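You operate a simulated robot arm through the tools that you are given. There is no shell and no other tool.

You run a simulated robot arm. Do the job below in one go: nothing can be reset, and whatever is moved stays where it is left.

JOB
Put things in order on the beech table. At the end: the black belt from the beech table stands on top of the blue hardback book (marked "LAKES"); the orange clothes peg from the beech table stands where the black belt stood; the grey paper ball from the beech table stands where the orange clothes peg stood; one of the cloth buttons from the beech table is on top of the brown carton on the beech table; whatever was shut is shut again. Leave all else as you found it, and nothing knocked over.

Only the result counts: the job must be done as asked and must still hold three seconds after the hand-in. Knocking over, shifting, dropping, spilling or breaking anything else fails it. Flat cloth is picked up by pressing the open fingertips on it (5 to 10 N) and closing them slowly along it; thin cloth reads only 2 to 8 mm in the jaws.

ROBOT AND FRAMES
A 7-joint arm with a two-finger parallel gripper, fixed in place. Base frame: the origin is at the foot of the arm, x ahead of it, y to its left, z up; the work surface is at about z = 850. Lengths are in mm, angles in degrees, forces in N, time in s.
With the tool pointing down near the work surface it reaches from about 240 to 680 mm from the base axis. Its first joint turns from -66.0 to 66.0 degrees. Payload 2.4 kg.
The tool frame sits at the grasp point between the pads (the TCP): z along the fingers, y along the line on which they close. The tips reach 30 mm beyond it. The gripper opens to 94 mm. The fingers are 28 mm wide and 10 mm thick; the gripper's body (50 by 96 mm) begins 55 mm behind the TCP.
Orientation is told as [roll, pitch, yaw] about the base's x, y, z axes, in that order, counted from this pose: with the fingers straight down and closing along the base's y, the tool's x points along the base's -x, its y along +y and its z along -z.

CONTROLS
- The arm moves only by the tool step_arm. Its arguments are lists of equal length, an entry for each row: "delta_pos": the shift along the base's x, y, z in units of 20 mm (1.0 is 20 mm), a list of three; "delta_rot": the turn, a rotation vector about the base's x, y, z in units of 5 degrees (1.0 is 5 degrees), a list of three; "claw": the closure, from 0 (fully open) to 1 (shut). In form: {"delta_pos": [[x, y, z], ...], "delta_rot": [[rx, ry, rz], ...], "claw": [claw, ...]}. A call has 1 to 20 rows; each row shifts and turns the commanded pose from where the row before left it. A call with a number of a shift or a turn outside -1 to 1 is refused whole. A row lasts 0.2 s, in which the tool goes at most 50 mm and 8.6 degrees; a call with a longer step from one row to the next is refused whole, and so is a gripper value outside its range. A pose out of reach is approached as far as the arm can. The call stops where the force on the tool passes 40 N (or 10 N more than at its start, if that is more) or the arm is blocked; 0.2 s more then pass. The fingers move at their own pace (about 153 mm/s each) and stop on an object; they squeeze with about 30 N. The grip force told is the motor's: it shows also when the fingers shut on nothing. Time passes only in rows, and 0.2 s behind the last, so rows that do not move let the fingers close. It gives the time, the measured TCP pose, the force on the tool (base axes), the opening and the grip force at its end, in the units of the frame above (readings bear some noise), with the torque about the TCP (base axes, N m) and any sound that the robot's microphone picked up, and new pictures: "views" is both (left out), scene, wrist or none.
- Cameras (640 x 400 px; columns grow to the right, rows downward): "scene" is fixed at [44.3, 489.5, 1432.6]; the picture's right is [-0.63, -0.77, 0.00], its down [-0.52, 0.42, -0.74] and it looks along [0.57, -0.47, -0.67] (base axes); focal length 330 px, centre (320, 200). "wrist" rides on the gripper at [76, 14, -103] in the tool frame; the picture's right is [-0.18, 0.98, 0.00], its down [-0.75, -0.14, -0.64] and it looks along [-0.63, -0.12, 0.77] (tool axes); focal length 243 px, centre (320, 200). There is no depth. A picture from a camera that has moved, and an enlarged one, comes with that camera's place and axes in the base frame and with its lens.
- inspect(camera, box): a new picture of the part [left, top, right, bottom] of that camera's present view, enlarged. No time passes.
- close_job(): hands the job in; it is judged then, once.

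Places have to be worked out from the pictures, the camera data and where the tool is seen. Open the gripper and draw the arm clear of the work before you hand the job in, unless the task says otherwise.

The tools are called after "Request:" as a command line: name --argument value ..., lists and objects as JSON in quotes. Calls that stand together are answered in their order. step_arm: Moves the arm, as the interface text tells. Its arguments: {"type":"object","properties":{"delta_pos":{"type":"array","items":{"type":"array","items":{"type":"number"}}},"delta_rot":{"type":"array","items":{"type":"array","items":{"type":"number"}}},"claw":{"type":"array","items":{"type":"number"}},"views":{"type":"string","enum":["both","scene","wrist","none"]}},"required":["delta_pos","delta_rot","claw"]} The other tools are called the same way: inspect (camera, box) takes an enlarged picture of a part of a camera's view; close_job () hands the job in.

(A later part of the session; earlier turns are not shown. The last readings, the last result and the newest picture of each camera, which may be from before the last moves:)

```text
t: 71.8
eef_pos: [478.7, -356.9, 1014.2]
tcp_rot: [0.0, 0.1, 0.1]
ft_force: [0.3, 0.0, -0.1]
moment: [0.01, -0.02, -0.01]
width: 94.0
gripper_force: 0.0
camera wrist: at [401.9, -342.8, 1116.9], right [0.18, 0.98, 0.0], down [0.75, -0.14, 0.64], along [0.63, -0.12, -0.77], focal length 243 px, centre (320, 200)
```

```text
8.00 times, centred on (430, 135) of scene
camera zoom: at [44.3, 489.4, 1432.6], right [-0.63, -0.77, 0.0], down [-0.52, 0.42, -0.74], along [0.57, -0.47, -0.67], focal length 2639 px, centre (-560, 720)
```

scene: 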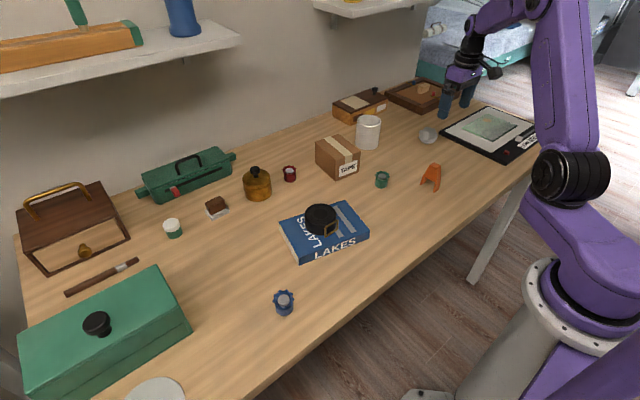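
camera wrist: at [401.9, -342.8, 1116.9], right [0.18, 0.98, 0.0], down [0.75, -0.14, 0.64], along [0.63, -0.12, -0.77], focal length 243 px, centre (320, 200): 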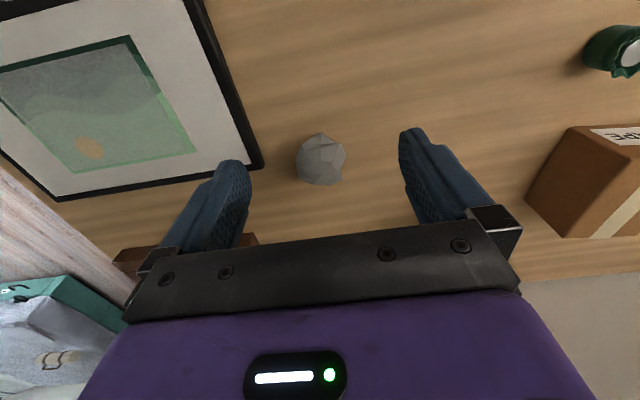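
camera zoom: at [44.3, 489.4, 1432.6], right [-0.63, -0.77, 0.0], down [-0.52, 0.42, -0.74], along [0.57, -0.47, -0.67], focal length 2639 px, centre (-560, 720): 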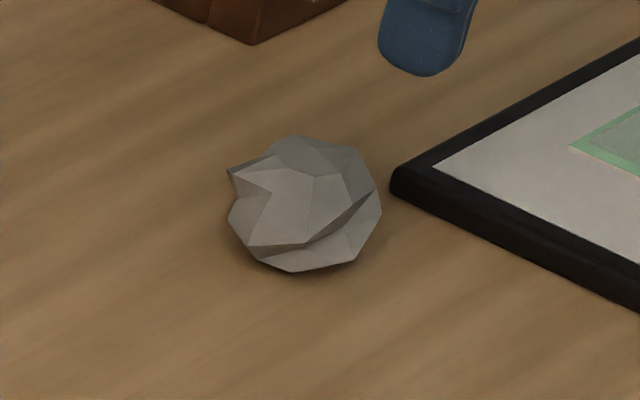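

The ball is about 58 mm across, centred near (538, -366.5). I move above it and check again closer.

Request:
step_arm --delta_pos '[[1, -0.14, 0], [1, -0.14, 0], [1, -0.14, 0], [0, 0, -1], [0, 0, -1], [0, 0, -1], [0, 0, 0]]' --delta_rot '[[0, 0, 0], [0, 0, 0], [0, 0, 0], [0, 0, 0], [0, 0, 0], [0, 0, 0], [0, 0, 0]]' --claw '[0, 0, 0, 0, 0, 0.1, 0.15]'

Request:
inspect --camera "wrist" --box '[220, 70, 420, 240]'

```text
t: 73.4
eef_pos: [538.1, -367.7, 954.0]
tcp_rot: [0.0, 0.1, 0.0]
ft_force: [0.8, -0.4, 0.1]
moment: [-0.03, 0.01, -0.01]
width: 80.1
gripper_force: 0.0
camera wrist: at [463.0, -352.5, 1057.0], right [0.19, 0.98, 0.0], down [0.75, -0.14, 0.64], along [0.63, -0.12, -0.77], focal length 243 px, centre (320, 200)
```

scene: 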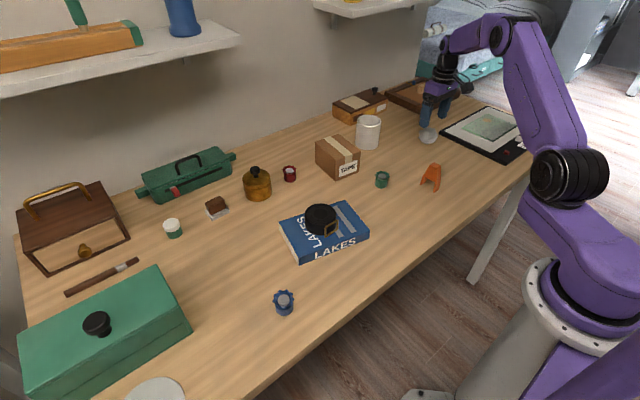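
wrist: 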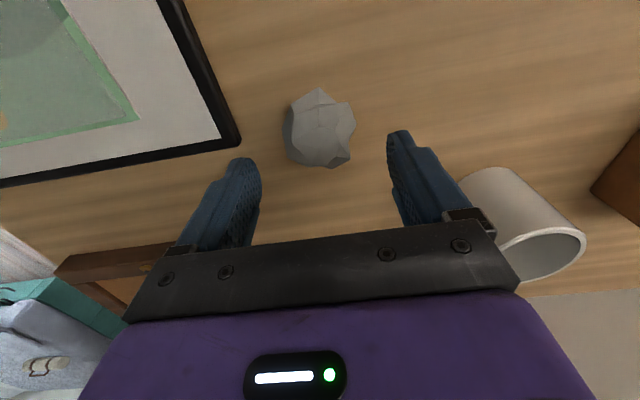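

```text
2.35 times, centred on (320, 155) of wrist
camera zoom: at [463.0, -352.5, 1057.0], right [0.19, 0.98, 0.0], down [0.75, -0.14, 0.64], along [0.63, -0.12, -0.77], focal length 571 px, centre (320, 306)
```

zoom: 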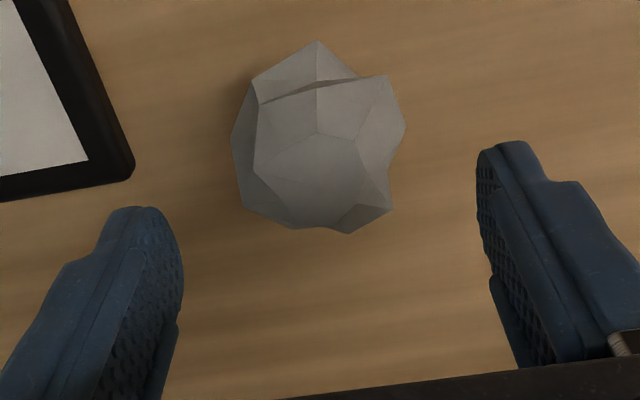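

Centred at about (538.5, -368). I lower to TCP z ≈ 884 and close.

Request:
step_arm --delta_pos '[[0, -0.05, -1], [0, 0, -1], [0, 0, -1], [0, 0, -0.55], [0, 0, 0], [0, 0, 0], [0, 0, 0], [0, 0, 0], [0, 0, 0], [0, 0, 0]]' --delta_rot '[[0, 0, 0], [0, 0, 0], [0, 0, 0], [0, 0, 0], [0, 0, 0], [0, 0, 0], [0, 0, 0], [0, 0, 0], [0, 0, 0], [0, 0, 0]]' --claw '[0.15, 0.15, 0.15, 0.15, 0.25, 0.35, 0.45, 0.6, 1, 1]'

Request:
inspect --camera "wrist" --box '[220, 70, 420, 240]'

```text
t: 75.6
eef_pos: [538.7, -368.1, 884.1]
tcp_rot: [0.1, 0.1, -0.1]
ft_force: [0.5, 0.0, 0.3]
moment: [0.01, -0.02, -0.03]
width: 52.9
gripper_force: 30.1
camera wrist: at [462.8, -352.7, 985.9], right [0.18, 0.98, 0.0], down [0.75, -0.14, 0.64], along [0.63, -0.12, -0.77], focal length 243 px, centre (320, 200)
```

scene: 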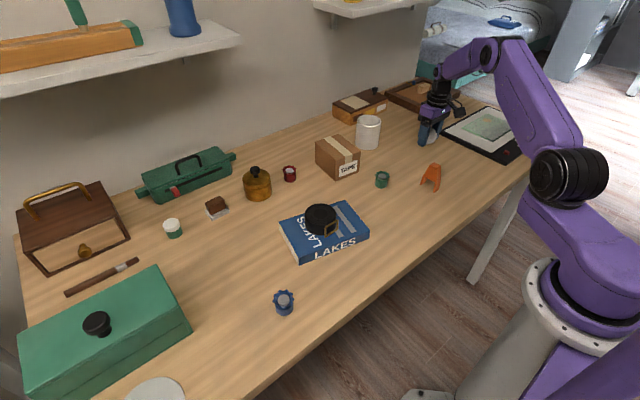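
wrist: 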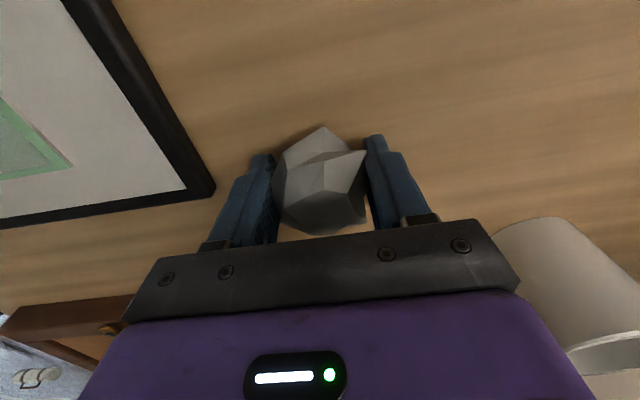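

```text
2.35 times, centred on (320, 155) of wrist
camera zoom: at [462.8, -352.7, 985.9], right [0.18, 0.98, 0.0], down [0.75, -0.14, 0.64], along [0.63, -0.12, -0.77], focal length 571 px, centre (320, 306)
```

zoom: 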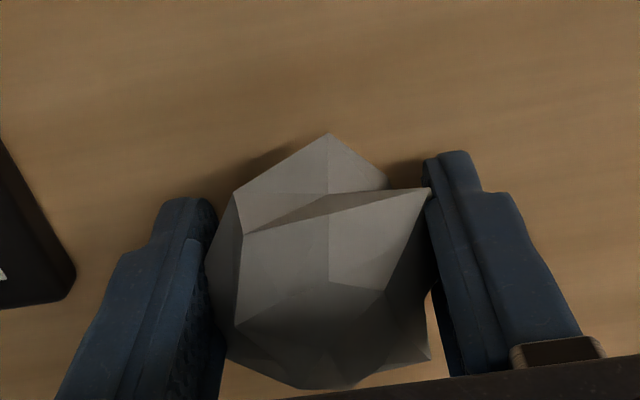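

Gripped at 53 mm. I lift slowly and verify.

Request:
step_arm --delta_pos '[[0, 0, 0.2], [0, 0, 0.4], [0, 0, 0.6], [0, 0, 0.8], [0, 0, 0.8], [0, 0, 0.8], [0, 0, 0.8], [0, 0, 0.8], [0, 0, 0.7], [0, 0, 0.4], [0, 0, 0]]' --delta_rot '[[0, 0, 0], [0, 0, 0], [0, 0, 0], [0, 0, 0], [0, 0, 0], [0, 0, 0], [0, 0, 0], [0, 0, 0], [0, 0, 0], [0, 0, 0], [0, 0, 0]]' --claw '[1, 1, 1, 1, 1, 1, 1, 1, 1, 1, 1]'

```text
t: 78.0
eef_pos: [538.2, -365.4, 1010.6]
tcp_rot: [0.1, 0.1, 0.0]
ft_force: [-0.5, 0.7, -0.3]
moment: [0.04, 0.01, -0.01]
width: 52.8
gripper_force: 30.1
camera wrist: at [462.7, -350.9, 1113.5], right [0.18, 0.98, 0.0], down [0.75, -0.14, 0.64], along [0.63, -0.12, -0.77], focal length 243 px, centre (320, 200)
```

scene: 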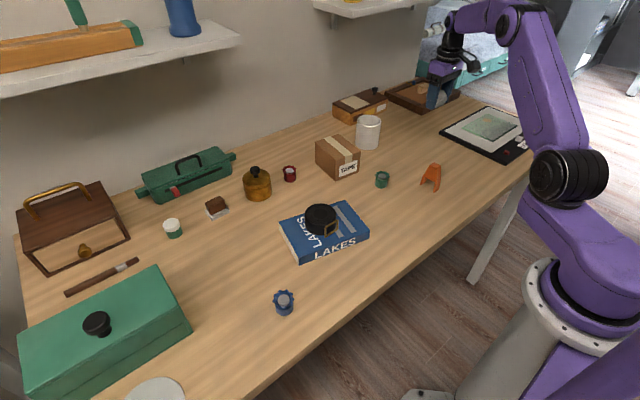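
wrist: 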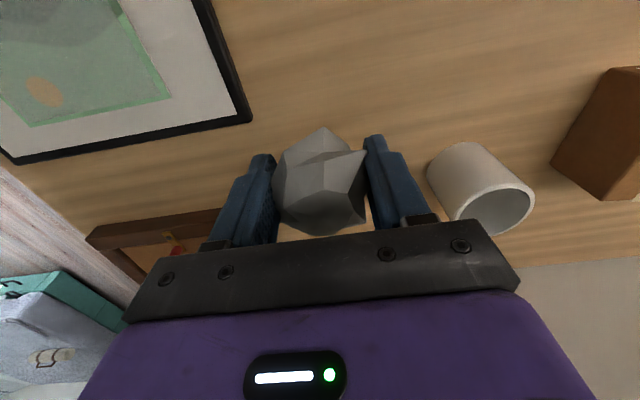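

Held. I carry the ball across towards the peg's old place (528.5, 370.5), glancing into the mug on the way.

Request:
inspect --camera "wrist" --box '[410, 130, 550, 245]'

Request:
step_arm --delta_pos '[[0, 0.6, 0], [0, 1, 0], [0, 1, 0], [0, 1, 0], [0, 1, 0], [0, 1, 0], [0, 0.4, 0]]' --delta_rot '[[0, 0, 0], [0, 0, 0], [0, 0, 0], [0, 0, 0], [0, 0, 0], [0, 0, 0], [0, 0, 0]]' --claw '[1, 1, 1, 1, 1, 1, 1]' --views "wrist"

```text
3.48 times, centred on (480, 188) of wrist
camera zoom: at [462.7, -350.9, 1113.5], right [0.18, 0.98, 0.0], down [0.75, -0.14, 0.64], along [0.63, -0.12, -0.77], focal length 844 px, centre (-236, 244)
```

zoom: 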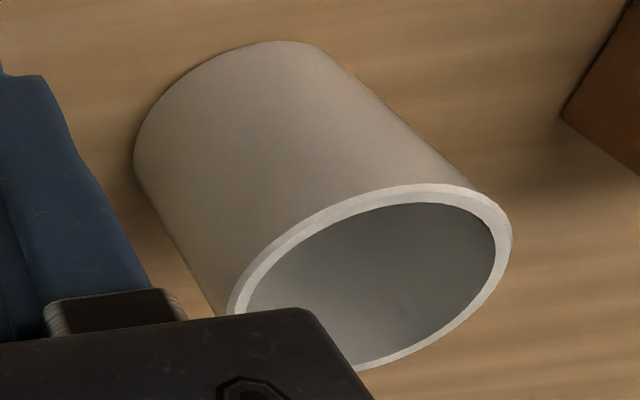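

```text
t: 79.6
eef_pos: [537.7, -246.8, 1009.1]
tcp_rot: [0.1, 0.1, 0.0]
ft_force: [-0.1, -0.2, -1.0]
moment: [0.01, 0.02, -0.01]
width: 53.2
gripper_force: 29.6
camera wrist: at [463.3, -232.1, 1111.4], right [0.18, 0.98, 0.0], down [0.75, -0.14, 0.64], along [0.63, -0.12, -0.77], focal length 243 px, centre (320, 200)
```

wrist: 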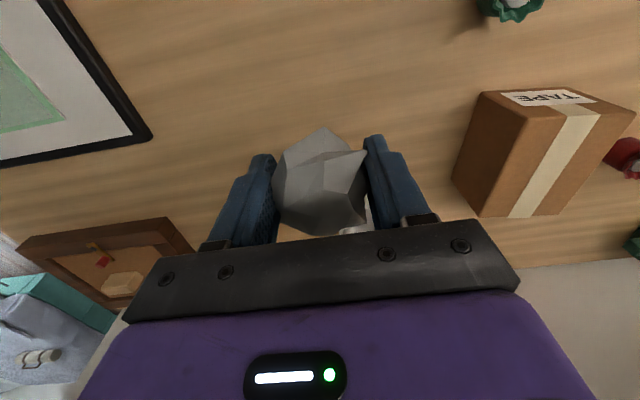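

The mug floor isn't visible from here; I continue with the ball and check the mug later.

Request:
step_arm --delta_pos '[[-0.02, 0.9, 0], [-0.02, 1, 0], [-0.02, 1, 0], [-0.02, 1, 0], [-0.02, 1, 0], [-0.02, 1, 0], [-0.02, 1, 0], [-0.02, 1, 0], [-0.02, 1, 0], [-0.02, 1, 0], [-0.02, 1, 0], [-0.02, 1, 0], [-0.02, 1, 0], [-0.02, 1, 0], [-0.02, 1, 0], [-0.02, 1, 0], [-0.02, 1, 0], [-0.02, 1, 0], [-0.02, 1, 0], [-0.02, 1, 0]]' --delta_rot '[[0, 0, 0], [0, 0, 0], [0, 0, 0], [0, 0, 0], [0, 0, 0], [0, 0, 0], [0, 0, 0], [0, 0, 0], [0, 0, 0], [0, 0, 0], [0, 0, 0], [0, 0, 0], [0, 0, 0], [0, 0, 0], [0, 0, 0], [0, 0, 0], [0, 0, 0], [0, 0, 0], [0, 0, 0], [0, 0, 0]]' --claw '[1, 1, 1, 1, 1, 1, 1, 1, 1, 1, 1, 1, 1, 1, 1, 1, 1, 1, 1, 1]' --views "none"

Request:
step_arm --delta_pos '[[-0.02, 1, 0], [-0.02, 1, 0], [-0.02, 1, 0], [-0.02, 1, 0], [0, 1, 0], [0, 1, 0], [0, 1, 0], [0, 1, 0], [0, 1, 0], [0, 1, 0], [0, 0.6, 0], [0, 0.4, 0], [0, 0, -0.8], [0, 0, -1], [0, 0, -1], [0, 0, -0.8], [0, 0, -0.4], [0, 0, 0]]' --delta_rot '[[0, 0, 0], [0, 0, 0], [0, 0, 0], [0, 0, 0], [0, 0, 0], [0, 0, 0], [0, 0, 0], [0, 0, 0], [0, 0, 0], [0, 0, 0], [0, 0, 0], [0, 0, 0], [0, 0, 0], [0, 0, 0], [0, 0, 0], [0, 0, 0], [0, 0, 0], [0, 0, 0]]' --claw '[1, 1, 1, 1, 1, 1, 1, 1, 1, 1, 1, 1, 1, 1, 1, 1, 1, 1]'

```text
t: 83.8
eef_pos: [531.7, 152.9, 1009.6]
tcp_rot: [0.1, 0.0, -0.1]
ft_force: [0.0, 0.4, -0.3]
moment: [0.0, 0.0, -0.01]
width: 53.0
gripper_force: 29.9
```

```text
t: 87.6
eef_pos: [528.1, 372.0, 929.7]
tcp_rot: [0.1, 0.2, 0.0]
ft_force: [0.5, -0.5, -0.2]
moment: [-0.04, -0.02, 0.01]
width: 53.0
gripper_force: 30.3
camera wrist: at [451.9, 385.7, 1031.7], right [0.18, 0.98, 0.0], down [0.75, -0.14, 0.64], along [0.63, -0.12, -0.77], focal length 243 px, centre (320, 200)
```

scene: 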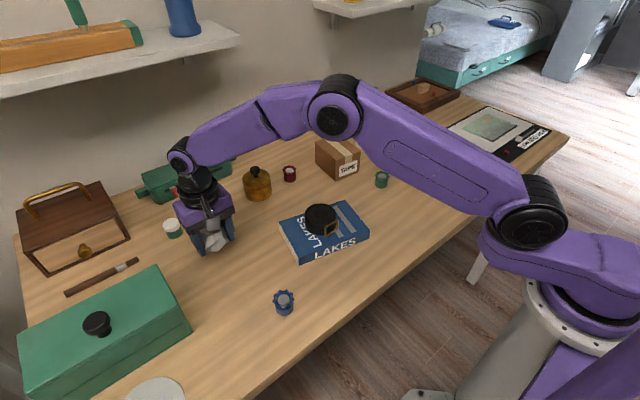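
wrist: 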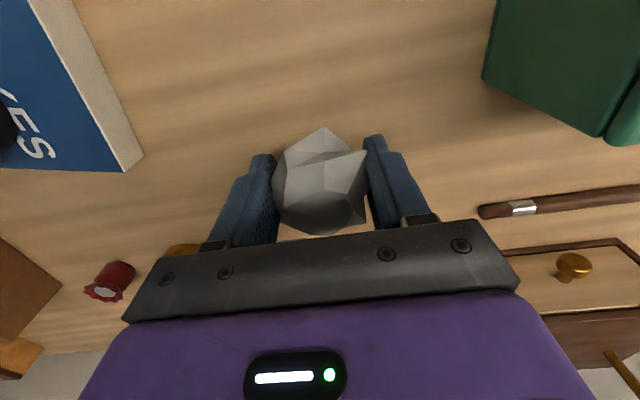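

Over the spot. I lower to just above the grip height it had on the table, then creep.

Request:
step_arm --delta_pos '[[0, 0, -0.8], [0, 0, -0.8], [0, 0, -0.5], [0, 0, -0.1], [0, 0, 0]]' --delta_rot '[[0, 0, 0], [0, 0, 0], [0, 0, 0], [0, 0, 0], [0, 0, 0]]' --claw '[1, 1, 1, 1, 1]' --views "none"

Request:
step_arm --delta_pos '[[0, 0, -0.07], [0, 0, 0]]' --delta_rot '[[0, 0, 0], [0, 0, 0]]' --claw '[1, 1]' --views "none"

```text
t: 88.8
eef_pos: [527.8, 370.2, 885.9]
tcp_rot: [0.1, 0.2, -0.1]
ft_force: [0.2, 1.3, 0.2]
moment: [0.01, 0.01, -0.01]
width: 52.9
gripper_force: 30.2
```

```text
t: 89.4
eef_pos: [529.4, 371.0, 884.0]
tcp_rot: [0.1, 0.0, -0.1]
ft_force: [-0.9, -0.3, 0.1]
moment: [-0.01, 0.04, 0.0]
width: 53.3
gripper_force: 29.9
```

One more half-millimetre step to make contact.

Request:
step_arm --delta_pos '[[0, 0, -0.04], [0, 0, 0]]' --delta_rot '[[0, 0, 0], [0, 0, 0]]' --claw '[1, 1]' --views "none"

Request:
step_arm --delta_pos '[[0, 0, -0.03], [0, 0, 0]]' --delta_rot '[[0, 0, 0], [0, 0, 0]]' --claw '[1, 1]' --views "none"

```text
t: 90.0
eef_pos: [528.1, 371.4, 882.5]
tcp_rot: [0.1, 0.0, 0.0]
ft_force: [-0.3, 1.2, 1.1]
moment: [0.05, 0.03, -0.02]
width: 53.0
gripper_force: 30.1
```

```text
t: 90.6
eef_pos: [528.4, 370.4, 883.4]
tcp_rot: [0.2, -0.1, 0.0]
ft_force: [-2.3, 0.0, 9.1]
moment: [0.01, 0.07, 0.0]
width: 53.2
gripper_force: 30.1
```

Contact. I open slowly so it doesn't roll, then rise.

Request:
step_arm --delta_pos '[[0, 0, 0], [0, 0, 0], [0, 0, 0], [0, 0, 0], [0, 0, 0], [0, 0, 0], [0, 0, 0.4], [0, 0, 0.8], [0, 0, 1], [0, 0, 1], [0, 0, 1], [0, 0, 1], [0, 0, 1]]' --delta_rot '[[0, 0, 0], [0, 0, 0], [0, 0, 0], [0, 0, 0], [0, 0, 0], [0, 0, 0], [0, 0, 0], [0, 0, 0], [0, 0, 0], [0, 0, 0], [0, 0, 0], [0, 0, 0], [0, 0, 0]]' --claw '[0.42, 0.4, 0.37, 0.3, 0.2, 0.1, 0.05, 0, 0, 0, 0, 0, 0]'

Request:
inspect --camera "wrist" --box '[220, 70, 420, 240]'

Request:
inspect --camera "scene" --box '[185, 200, 265, 280]'

```text
t: 93.4
eef_pos: [529.9, 371.0, 1008.2]
tcp_rot: [-0.1, 0.1, -0.1]
ft_force: [0.5, -1.2, -0.2]
moment: [-0.01, -0.03, 0.0]
width: 93.9
gripper_force: 0.1
camera wrist: at [453.7, 386.6, 1109.7], right [0.19, 0.98, 0.0], down [0.75, -0.14, 0.64], along [0.63, -0.12, -0.77], focal length 243 px, centre (320, 200)
```

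scene: 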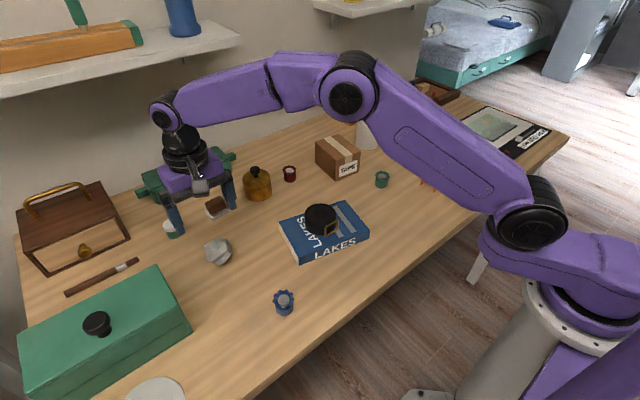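
wrist: 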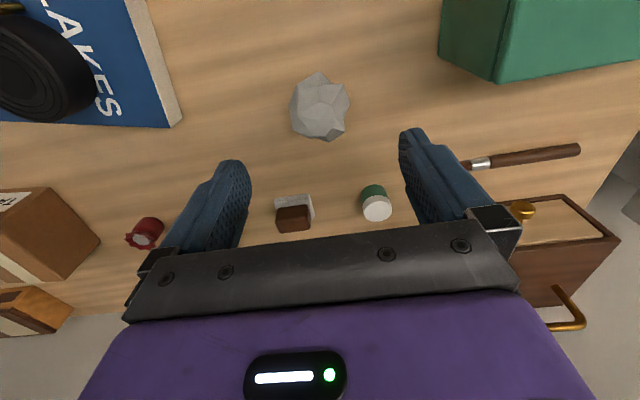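

```text
2.35 times, centred on (320, 155) of wrist
camera zoom: at [453.7, 386.6, 1109.7], right [0.19, 0.98, 0.0], down [0.75, -0.14, 0.64], along [0.63, -0.12, -0.77], focal length 571 px, centre (320, 306)
```

zoom: 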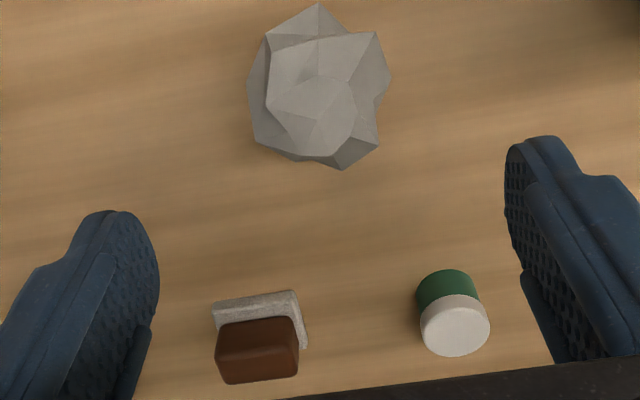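

```text
5.00 times, centred on (225, 240) of scene
camera zoom: at [44.3, 489.5, 1432.6], right [-0.63, -0.77, 0.0], down [-0.52, 0.42, -0.74], along [0.57, -0.47, -0.67], focal length 1649 px, centre (795, 0)
```

zoom: 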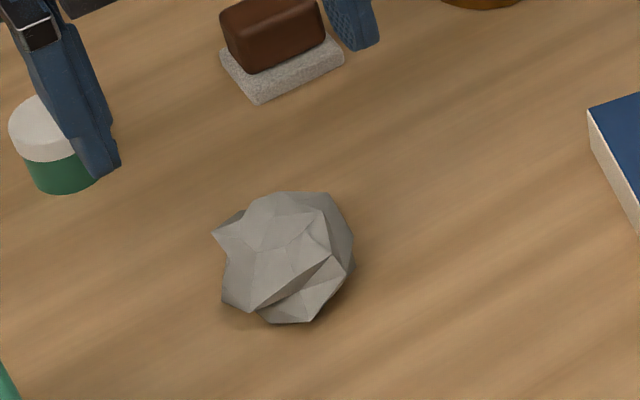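

The ball rests at the peg's old spot (about 530, 371). Now the cloth button: on the way I rise and pass over the mug to look into it from above, and look at the carton top.

Request:
step_arm --delta_pos '[[0, -1, 0.4], [0, -1, 0.4], [0, -1, 0.4], [0, -1, 0.4], [0, -1, 0.4], [0, -1, 0.4], [0, -1, 0.4], [0, -1, 0.4], [0, -1, 0.4], [0, -1, 0.4], [0, -1, 0.4], [0, -1, 0.4], [0, -1, 0], [0, -1, 0], [0, -1, 0], [0, -1, 0], [0, -1, 0], [0, -1, 0], [0, -1, 0], [0, -1, 0]]' --delta_rot '[[0, 0, 0], [0, 0, 0], [0, 0, 0], [0, 0, 0], [0, 0, 0], [0, 0, 0], [0, 0, 0], [0, 0, 0], [0, 0, 0], [0, 0, 0], [0, 0, 0], [0, 0, 0], [0, 0, 0], [0, 0, 0], [0, 0, 0], [0, 0, 0], [0, 0, 0], [0, 0, 0], [0, 0, 0], [0, 0, 0]]' --claw '[0, 0, 0, 0, 0, 0, 0, 0, 0, 0, 0, 0, 0, 0, 0, 0, 0, 0, 0, 0]' --views "wrist"

Request:
step_arm --delta_pos '[[0.5, -1, 0], [0.5, -1, 0], [0.5, -1, 0], [0.5, -1, 0], [0.5, -1, 0], [0.5, -1, 0], [0.5, -1, 0], [0.5, -1, 0], [0.5, 0, 0], [0, 0, 0]]' --delta_rot '[[0, 0, 0], [0, 0, 0], [0, 0, 0], [0, 0, 0], [0, 0, 0], [0, 0, 0], [0, 0, 0], [0, 0, 0], [0, 0, 0], [0, 0, 0]]' --claw '[0, 0, 0, 0, 0, 0, 0, 0, 0, 0]'

```text
t: 97.6
eef_pos: [528.2, -29.3, 1101.1]
tcp_rot: [0.0, 0.1, -0.1]
ft_force: [-0.2, 0.1, 0.2]
moment: [-0.01, 0.02, 0.02]
width: 94.1
gripper_force: 0.1
camera wrist: at [452.2, -15.6, 1204.4], right [0.19, 0.98, 0.0], down [0.75, -0.14, 0.64], along [0.63, -0.12, -0.77], focal length 243 px, centre (320, 200)
```

wrist: 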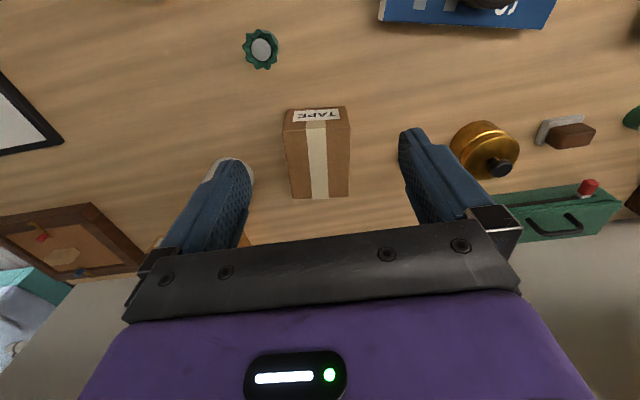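

```text
t: 99.8
eef_pos: [619.6, -190.4, 1102.3]
tcp_rot: [0.2, 0.1, -0.1]
ft_force: [-0.4, -0.2, -0.5]
moment: [-0.01, 0.02, -0.03]
width: 93.8
gripper_force: 0.0
camera wrist: at [543.0, -176.1, 1204.7], right [0.19, 0.98, 0.0], down [0.75, -0.14, 0.64], along [0.63, -0.12, -0.77], focal length 243 px, centre (320, 200)
```

scene: 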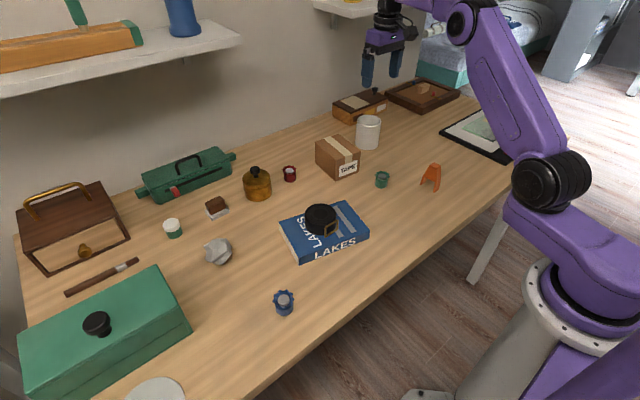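
wrist: 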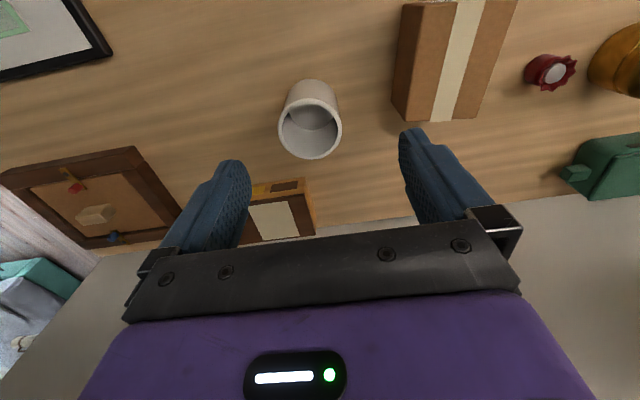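

Request:
inspect --camera "wrist" --box '[270, 70, 350, 165]'

Request:
inspect --camera "wrist" --box '[380, 0, 540, 130]'

Request:
inspect --camera "wrist" --box '[500, 10, 640, 130]'

```text
4.21 times, centred on (310, 118) of wrist
camera zoom: at [543.0, -176.1, 1204.7], right [0.19, 0.98, 0.0], down [0.75, -0.14, 0.64], along [0.63, -0.12, -0.77], focal length 1022 px, centre (362, 547)
```

zoom: 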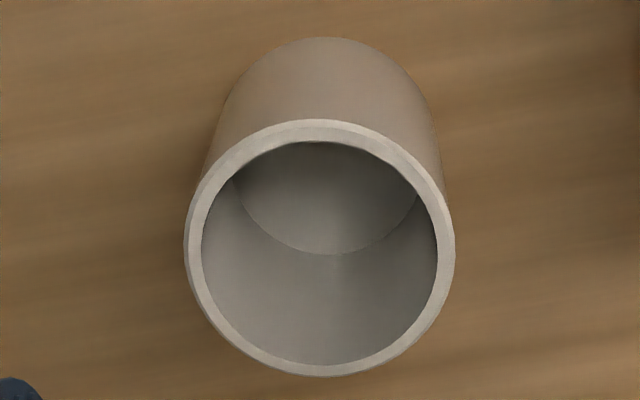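

```text
3.08 times, centred on (460, 65) of wrist
camera zoom: at [543.0, -176.1, 1204.7], right [0.19, 0.98, 0.0], down [0.75, -0.14, 0.64], along [0.63, -0.12, -0.77], focal length 746 px, centre (-111, 615)
```

zoom: 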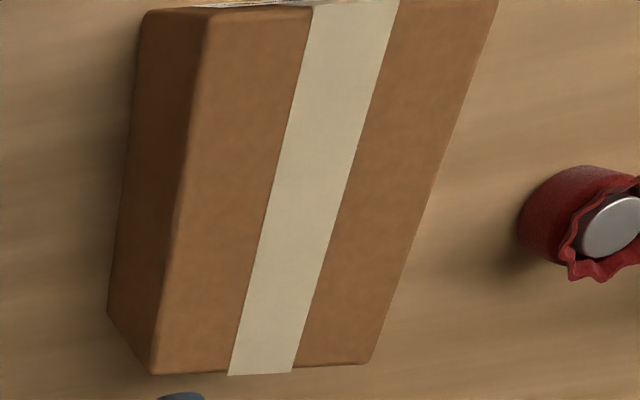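

```text
3.33 times, centred on (570, 70) of wrist
camera zoom: at [543.0, -176.1, 1204.7], right [0.19, 0.98, 0.0], down [0.75, -0.14, 0.64], along [0.63, -0.12, -0.77], focal length 809 px, centre (-513, 633)
```

zoom: 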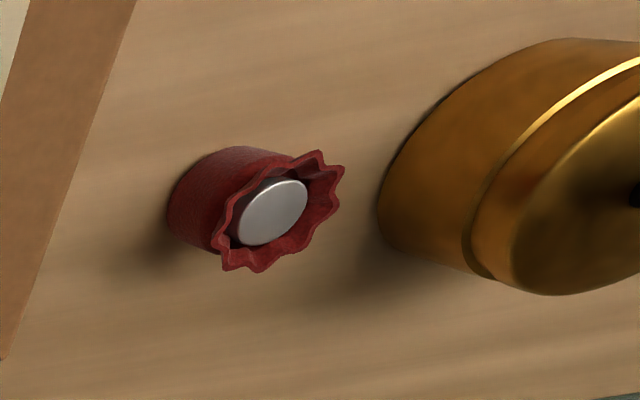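

The mug is empty. The tin is the only shut container near reach; before choosing, I test whether the arm could even get over it, staying well above it.

Request:
step_arm --delta_pos '[[0, 1, 0], [0, 1, 0], [0, 1, 0], [0, 1, 0], [0, 1, 0], [0, 1, 0], [0, 1, 0], [0, 1, 0], [0, 1, 0], [0, 1, 0], [0, 1, 0], [0, 1, 0], [0, 1, 0], [0, 1, 0], [0, 1, 0], [0.2, 1, 0], [0.3, 1, 0], [0.3, 1, 0], [0.3, 0.8, 0], [0, 0, 0]]' --delta_rot '[[0, 0, 0], [0, 0, 0], [0, 0, 0], [0, 0, 0], [0, 0, 0], [0, 0, 0], [0, 0, 0], [0, 0, 0], [0, 0, 0], [0, 0, 0], [0, 0, 0], [0, 0, 0], [0, 0, 0], [0, 0, 0], [0, 0, 0], [0, 0, 0], [0, 0, 0], [0, 0, 0], [0, 0, 0], [0, 0, 0]]' --claw '[0, 0, 0, 0, 0, 0, 0, 0, 0, 0, 0, 0, 0, 0, 0, 0, 0, 0, 0, 0]' --views "wrist"

Request:
step_arm --delta_pos '[[0.8, 0, 0], [0.8, 0, 0], [0, 0, -1], [0, 0, -1], [0, 0, -1], [0, 0, 0]]' --delta_rot '[[0, 0, 0], [0, 0, 0], [0, 0, 0], [0, 0, 0], [0, 0, 0], [0, 0, 0]]' --claw '[0, 0, 0, 0, 0, 0]'

```text
t: 104.0
eef_pos: [639.5, 186.4, 1101.5]
tcp_rot: [0.2, 0.1, -0.1]
ft_force: [-0.7, 0.2, 0.8]
moment: [0.01, -0.01, 0.01]
width: 94.1
gripper_force: 0.0
camera wrist: at [563.7, 202.3, 1205.1], right [0.19, 0.98, 0.0], down [0.75, -0.14, 0.64], along [0.63, -0.12, -0.77], focal length 243 px, centre (320, 200)
```

wrist: 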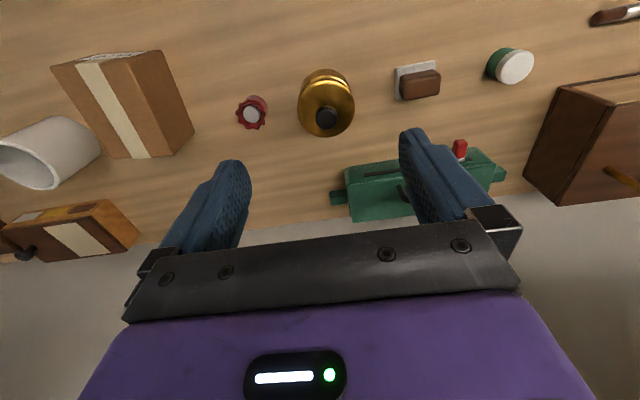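

```text
t: 105.4
eef_pos: [640.3, 186.3, 1042.9]
tcp_rot: [0.1, 0.1, 0.1]
ft_force: [-0.5, 0.6, -0.1]
moment: [0.04, 0.02, -0.02]
width: 93.9
gripper_force: 0.0
out of reach, approached as far as the arm can: row 1, 2
camera wrist: at [564.8, 201.5, 1145.9], right [0.18, 0.98, 0.0], down [0.75, -0.14, 0.64], along [0.63, -0.12, -0.77], focal length 243 px, centre (320, 200)
```

scene: 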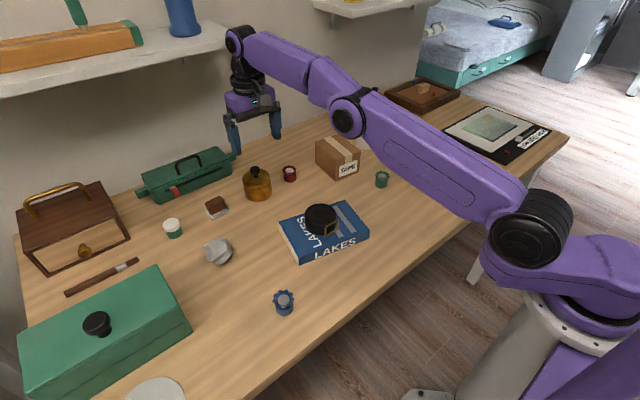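
wrist: 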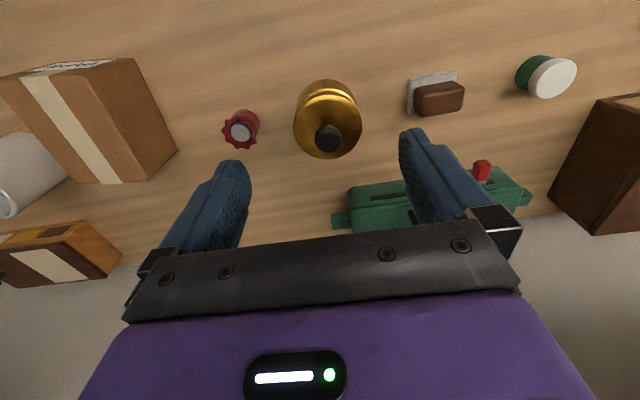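

The arm cannot get over the tin with the tool down (limit reached about 28 mm short), so the tin and the other shut things are out of the working range, which supports the three reachable cloth-and-metal pieces being the cloth buttons. I go to the green one near (480, -86), which is closest to the carton.

Request:
step_arm --delta_pos '[[-0.75, -0.98, 0], [-0.75, -0.98, 0], [-0.75, -0.98, 0], [-0.75, -0.98, 0], [-0.75, -0.98, 0], [-0.75, -0.98, 0], [-0.75, -0.98, 0], [-0.75, -0.98, 0], [-0.75, -0.98, 0], [-0.75, -0.98, 0], [-0.75, -0.98, 0], [-0.75, -0.98, 0], [-0.75, -0.98, 0], [-0.75, -0.98, 0], [0, 0, -1], [0, 0, -1], [0, 0, 0]]' --delta_rot '[[0, 0, 0], [0, 0, 0], [0, 0, 0], [0, 0, 0], [0, 0, 0], [0, 0, 0], [0, 0, 0], [0, 0, 0], [0, 0, 0], [0, 0, 0], [0, 0, 0], [0, 0, 0], [0, 0, 0], [0, 0, 0], [0, 0, 0], [0, 0, 0], [0, 0, 0]]' --claw '[0, 0, 0, 0, 0, 0, 0, 0, 0, 0, 0, 0, 0, 0, 0, 0, 0]'

Request:
inspect --camera "wrist" --box '[240, 60, 420, 230]'

```text
t: 109.0
eef_pos: [432.5, -86.8, 1003.0]
tcp_rot: [0.0, 0.1, 0.0]
ft_force: [0.6, 0.4, -0.8]
moment: [0.04, -0.03, 0.01]
width: 94.1
gripper_force: 0.0
camera wrist: at [356.5, -72.4, 1106.2], right [0.18, 0.98, 0.0], down [0.75, -0.14, 0.64], along [0.63, -0.12, -0.77], focal length 243 px, centre (320, 200)
```

scene: 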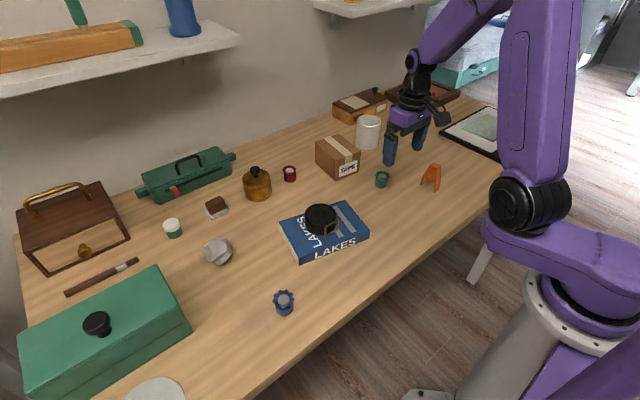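
wrist: 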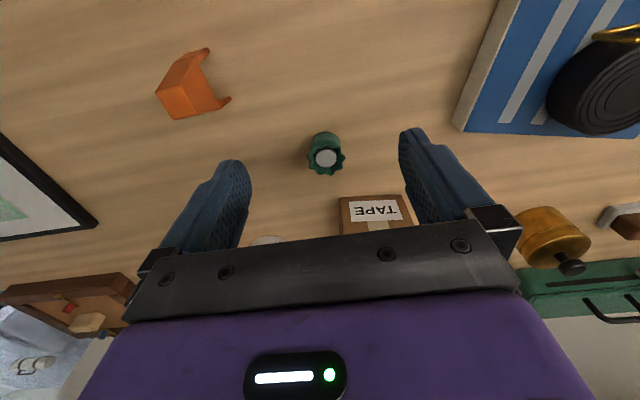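

```text
2.35 times, centred on (330, 145) of wrist
camera zoom: at [356.5, -72.4, 1106.2], right [0.18, 0.98, 0.0], down [0.75, -0.14, 0.64], along [0.63, -0.12, -0.77], focal length 571 px, centre (296, 329)
```

zoom: 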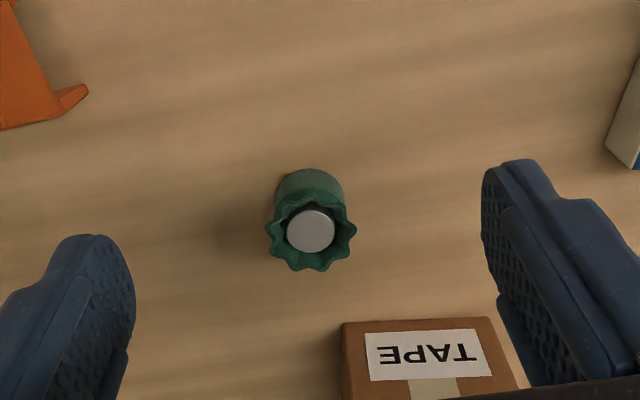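

The green button is at about (481.5, -88.5), rim about 40 mm, height about 36 mm. I move above and check.

Request:
step_arm --delta_pos '[[0.83, -0.02, 0], [0.83, -0.02, 0], [0.83, -0.01, 0], [0, 0, -1], [0, 0, -1], [0, 0, -0.5], [0, 0, 0]]' --delta_rot '[[0, 0, 0], [0, 0, 0], [0, 0, 0], [0, 0, 0], [0, 0, 0], [0, 0, 0], [0, 0, 0]]' --claw '[0, 0, 0.1, 0.15, 0.2, 0.2, 0.2]' --views "wrist"

Request:
inspect --camera "wrist" --box '[240, 60, 420, 230]'

Request:
inspect --camera "scene" --box '[350, 140, 420, 200]'

```text
t: 110.6
eef_pos: [482.2, -88.2, 952.4]
tcp_rot: [0.1, 0.1, -0.1]
ft_force: [0.0, 0.2, -0.5]
moment: [0.01, 0.01, -0.04]
width: 75.4
gripper_force: 0.0
camera wrist: at [406.4, -74.3, 1053.9], right [0.18, 0.98, 0.0], down [0.75, -0.14, 0.64], along [0.63, -0.12, -0.77], focal length 243 px, centre (320, 200)
```

wrist: 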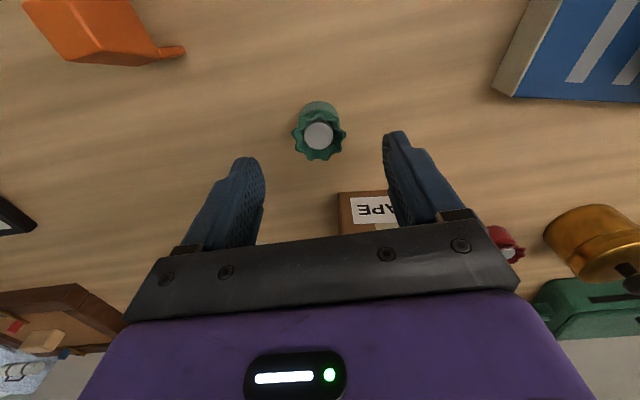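

```text
2.35 times, centred on (330, 145) of wrist
camera zoom: at [406.4, -74.3, 1053.9], right [0.18, 0.98, 0.0], down [0.75, -0.14, 0.64], along [0.63, -0.12, -0.77], focal length 571 px, centre (296, 329)
```

zoom: 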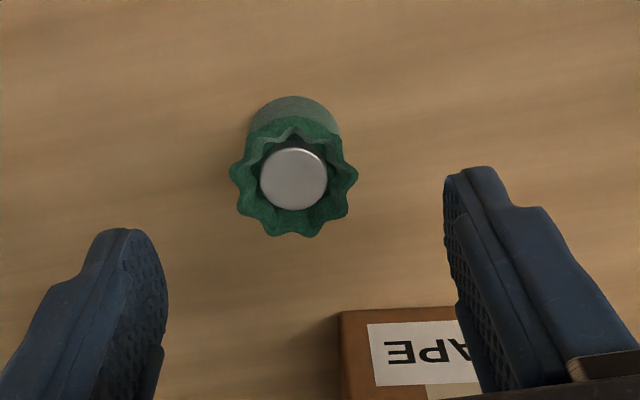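

```text
6.67 times, centred on (385, 170) of scene
camera zoom: at [44.3, 489.5, 1432.6], right [-0.63, -0.77, 0.0], down [-0.52, 0.42, -0.74], along [0.57, -0.47, -0.67], focal length 2199 px, centre (-113, 400)
```

zoom: 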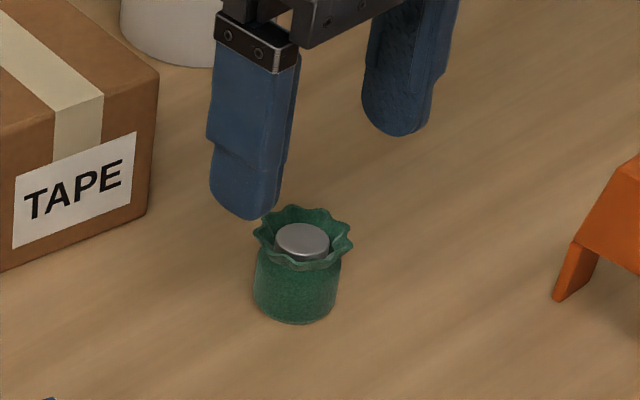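

Centred at (482.5, -88.5). I lower to TCP z ≈ 885 and close gradually.

Request:
step_arm --delta_pos '[[0, 0, -1], [0, 0, -1], [0, 0, -0.9], [0, 0, -0.45], [0, 0, 0], [0, 0, 0], [0, 0, 0], [0, 0, 0], [0, 0, 0], [0, 0, 0], [0, 0, 0]]' --delta_rot '[[0, 0, 0], [0, 0, 0], [0, 0, 0], [0, 0, 0], [0, 0, 0], [0, 0, 0], [0, 0, 0], [0, 0, 0], [0, 0, 0], [0, 0, 0], [0, 0, 0]]' --claw '[0.2, 0.2, 0.2, 0.2, 0.35, 0.45, 0.52, 0.58, 0.64, 0.8, 1]'

Request:
inspect --camera "wrist" --box '[240, 60, 420, 230]'

Request:
inspect --camera "scene" --box '[350, 140, 420, 200]'

```text
t: 113.0
eef_pos: [483.9, -90.0, 886.7]
tcp_rot: [0.1, 0.2, 0.0]
ft_force: [0.8, -0.5, 1.0]
moment: [0.0, -0.01, -0.01]
width: 31.9
gripper_force: 29.4
camera wrist: at [407.1, -74.4, 989.2], right [0.18, 0.98, 0.0], down [0.75, -0.14, 0.64], along [0.63, -0.12, -0.77], focal length 243 px, centre (320, 200)
```

scene: 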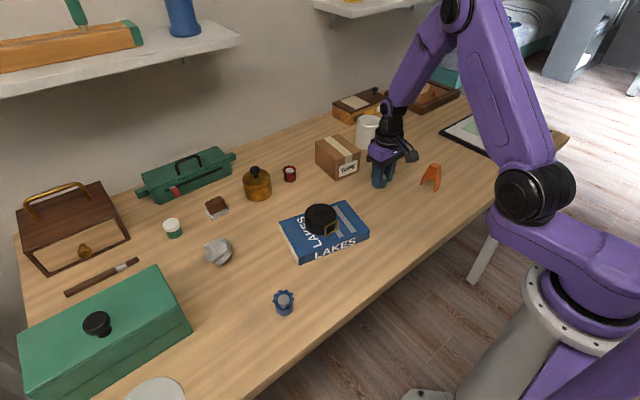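
wrist: 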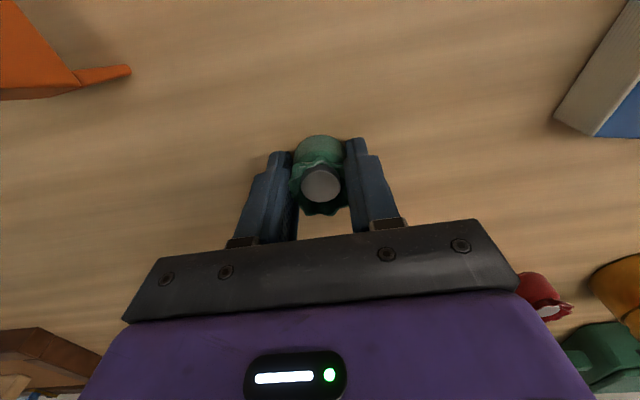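

```text
2.35 times, centred on (330, 145) of wrist
camera zoom: at [407.1, -74.4, 989.2], right [0.18, 0.98, 0.0], down [0.75, -0.14, 0.64], along [0.63, -0.12, -0.77], focal length 571 px, centre (296, 329)
```

zoom: 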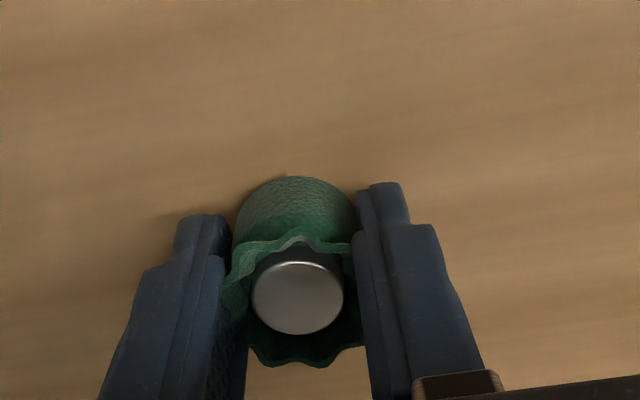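

```text
6.67 times, centred on (385, 170) of scene
camera zoom: at [44.3, 489.5, 1432.6], right [-0.63, -0.77, 0.0], down [-0.52, 0.42, -0.74], along [0.57, -0.47, -0.67], focal length 2199 px, centre (-113, 400)
```

zoom: 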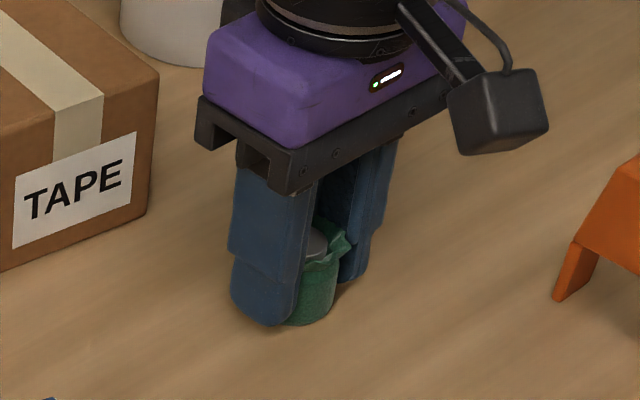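

The soft cloth is gripped at 32 mm. I lift slowly and check.

Request:
step_arm --delta_pos '[[0, 0, 0.2], [0, 0, 0.4], [0, 0, 0.6], [0, 0, 0.8], [0, 0, 0.8], [0, 0, 0.8], [0, 0, 0.8], [0, 0, 0.8], [0, 0, 0.5], [0, 0, 0.3], [0, 0, 0]]' --delta_rot '[[0, 0, 0], [0, 0, 0], [0, 0, 0], [0, 0, 0], [0, 0, 0], [0, 0, 0], [0, 0, 0], [0, 0, 0], [0, 0, 0], [0, 0, 0], [0, 0, 0]]' --claw '[1, 1, 1, 1, 1, 1, 1, 1, 1, 1, 1]'

Request:
inspect --camera "wrist" --box '[240, 60, 420, 230]'

Request:
inspect --camera "scene" --box '[310, 100, 430, 200]'

```text
t: 115.4
eef_pos: [481.5, -89.7, 1006.0]
tcp_rot: [0.1, 0.0, 0.0]
ft_force: [-0.4, 0.6, -0.7]
moment: [-0.03, -0.01, -0.02]
width: 32.1
gripper_force: 30.1
camera wrist: at [405.5, -74.8, 1108.2], right [0.18, 0.98, 0.0], down [0.75, -0.14, 0.64], along [0.63, -0.12, -0.77], focal length 243 px, centre (320, 200)
```

scene: 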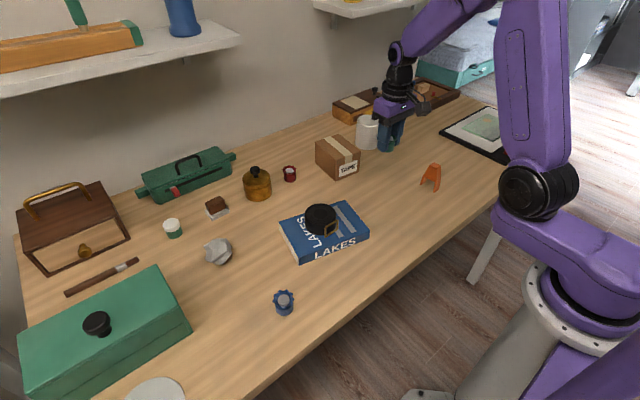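
wrist: 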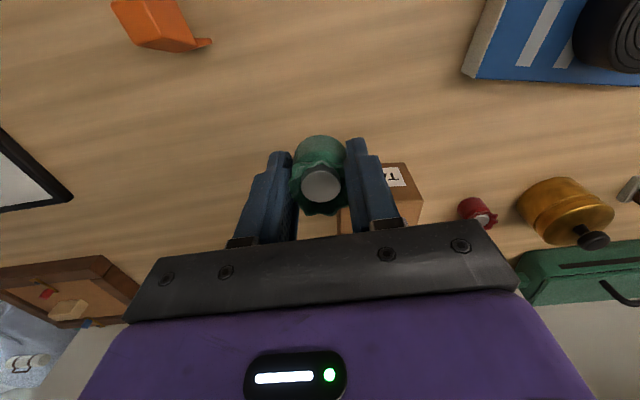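

```text
2.35 times, centred on (330, 145) of wrist
camera zoom: at [405.5, -74.8, 1108.2], right [0.18, 0.98, 0.0], down [0.75, -0.14, 0.64], along [0.63, -0.12, -0.77], focal length 571 px, centre (296, 329)
```

zoom: 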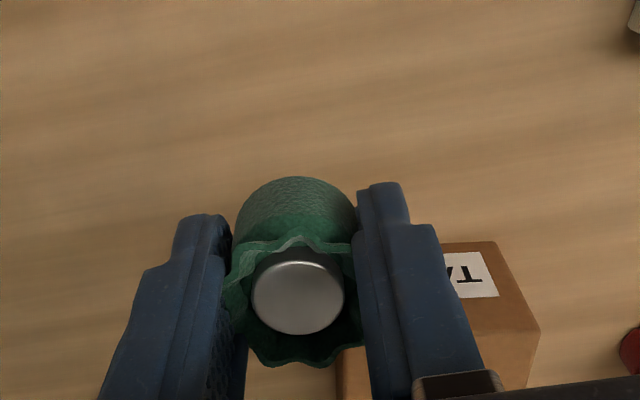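

```text
4.00 times, centred on (370, 150) of scene
camera zoom: at [44.3, 489.5, 1432.6], right [-0.63, -0.77, 0.0], down [-0.52, 0.42, -0.74], along [0.57, -0.47, -0.67], focal length 1320 px, centre (120, 400)
```

zoom: 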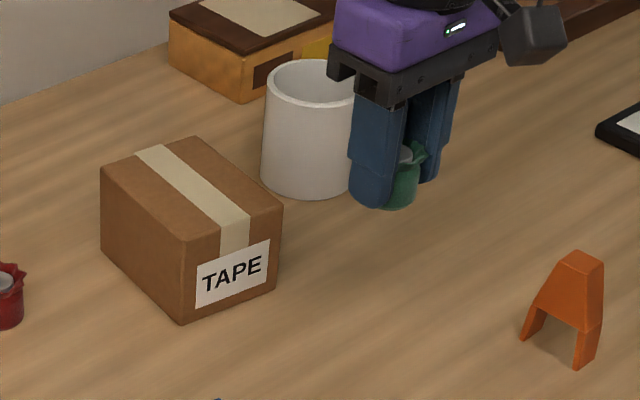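

Held upright. The carton top is centred near (622, -47) at z about 919. I carry it there.

Request:
step_arm --delta_pos '[[0.5, 0.15, 0], [0.8, 0.25, 0], [0.8, 0.25, 0], [0.8, 0.25, 0], [0.8, 0.25, 0], [0.8, 0.25, 0], [0.8, 0.25, 0], [0.8, 0.25, 0], [0.5, 0.15, 0], [0.2, 0, 0], [0, 0, -0.8], [0, 0, -0.7], [0, 0, 0]]' --delta_rot '[[0, 0, 0], [0, 0, 0], [0, 0, 0], [0, 0, 0], [0, 0, 0], [0, 0, 0], [0, 0, 0], [0, 0, 0], [0, 0, 0], [0, 0, 0], [0, 0, 0], [0, 0, 0], [0, 0, 0]]' --claw '[1, 1, 1, 1, 1, 1, 1, 1, 1, 1, 1, 1, 1]'

Request:
inspect --camera "scene" --box '[290, 90, 410, 190]'

```text
t: 118.2
eef_pos: [618.2, -48.8, 974.6]
tcp_rot: [0.1, 0.1, -0.1]
ft_force: [0.1, -0.5, -0.4]
moment: [0.02, 0.01, 0.02]
width: 31.8
gripper_force: 30.7
camera wrist: at [543.3, -34.2, 1076.4], right [0.19, 0.98, 0.0], down [0.75, -0.14, 0.64], along [0.63, -0.12, -0.77], focal length 243 px, centre (320, 200)
```

scene: 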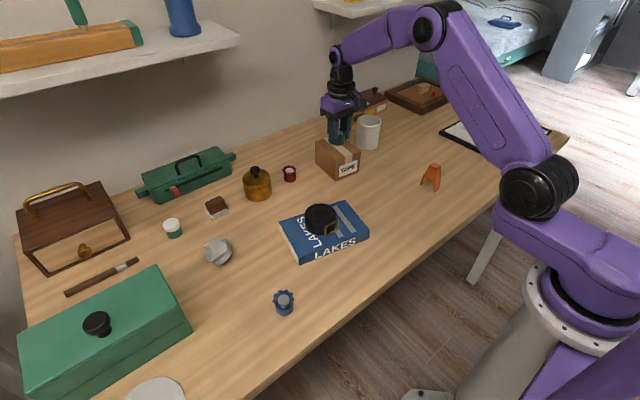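
wrist: 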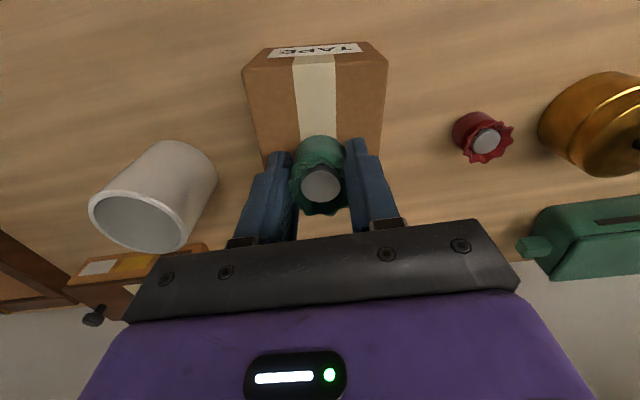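

```text
4.00 times, centred on (350, 140) of scene
camera zoom: at [44.3, 489.5, 1432.6], right [-0.63, -0.77, 0.0], down [-0.52, 0.42, -0.74], along [0.57, -0.47, -0.67], focal length 1320 px, centre (200, 440)
```

zoom: 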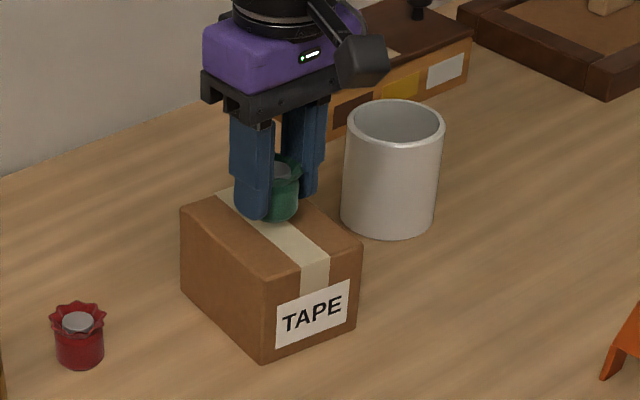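

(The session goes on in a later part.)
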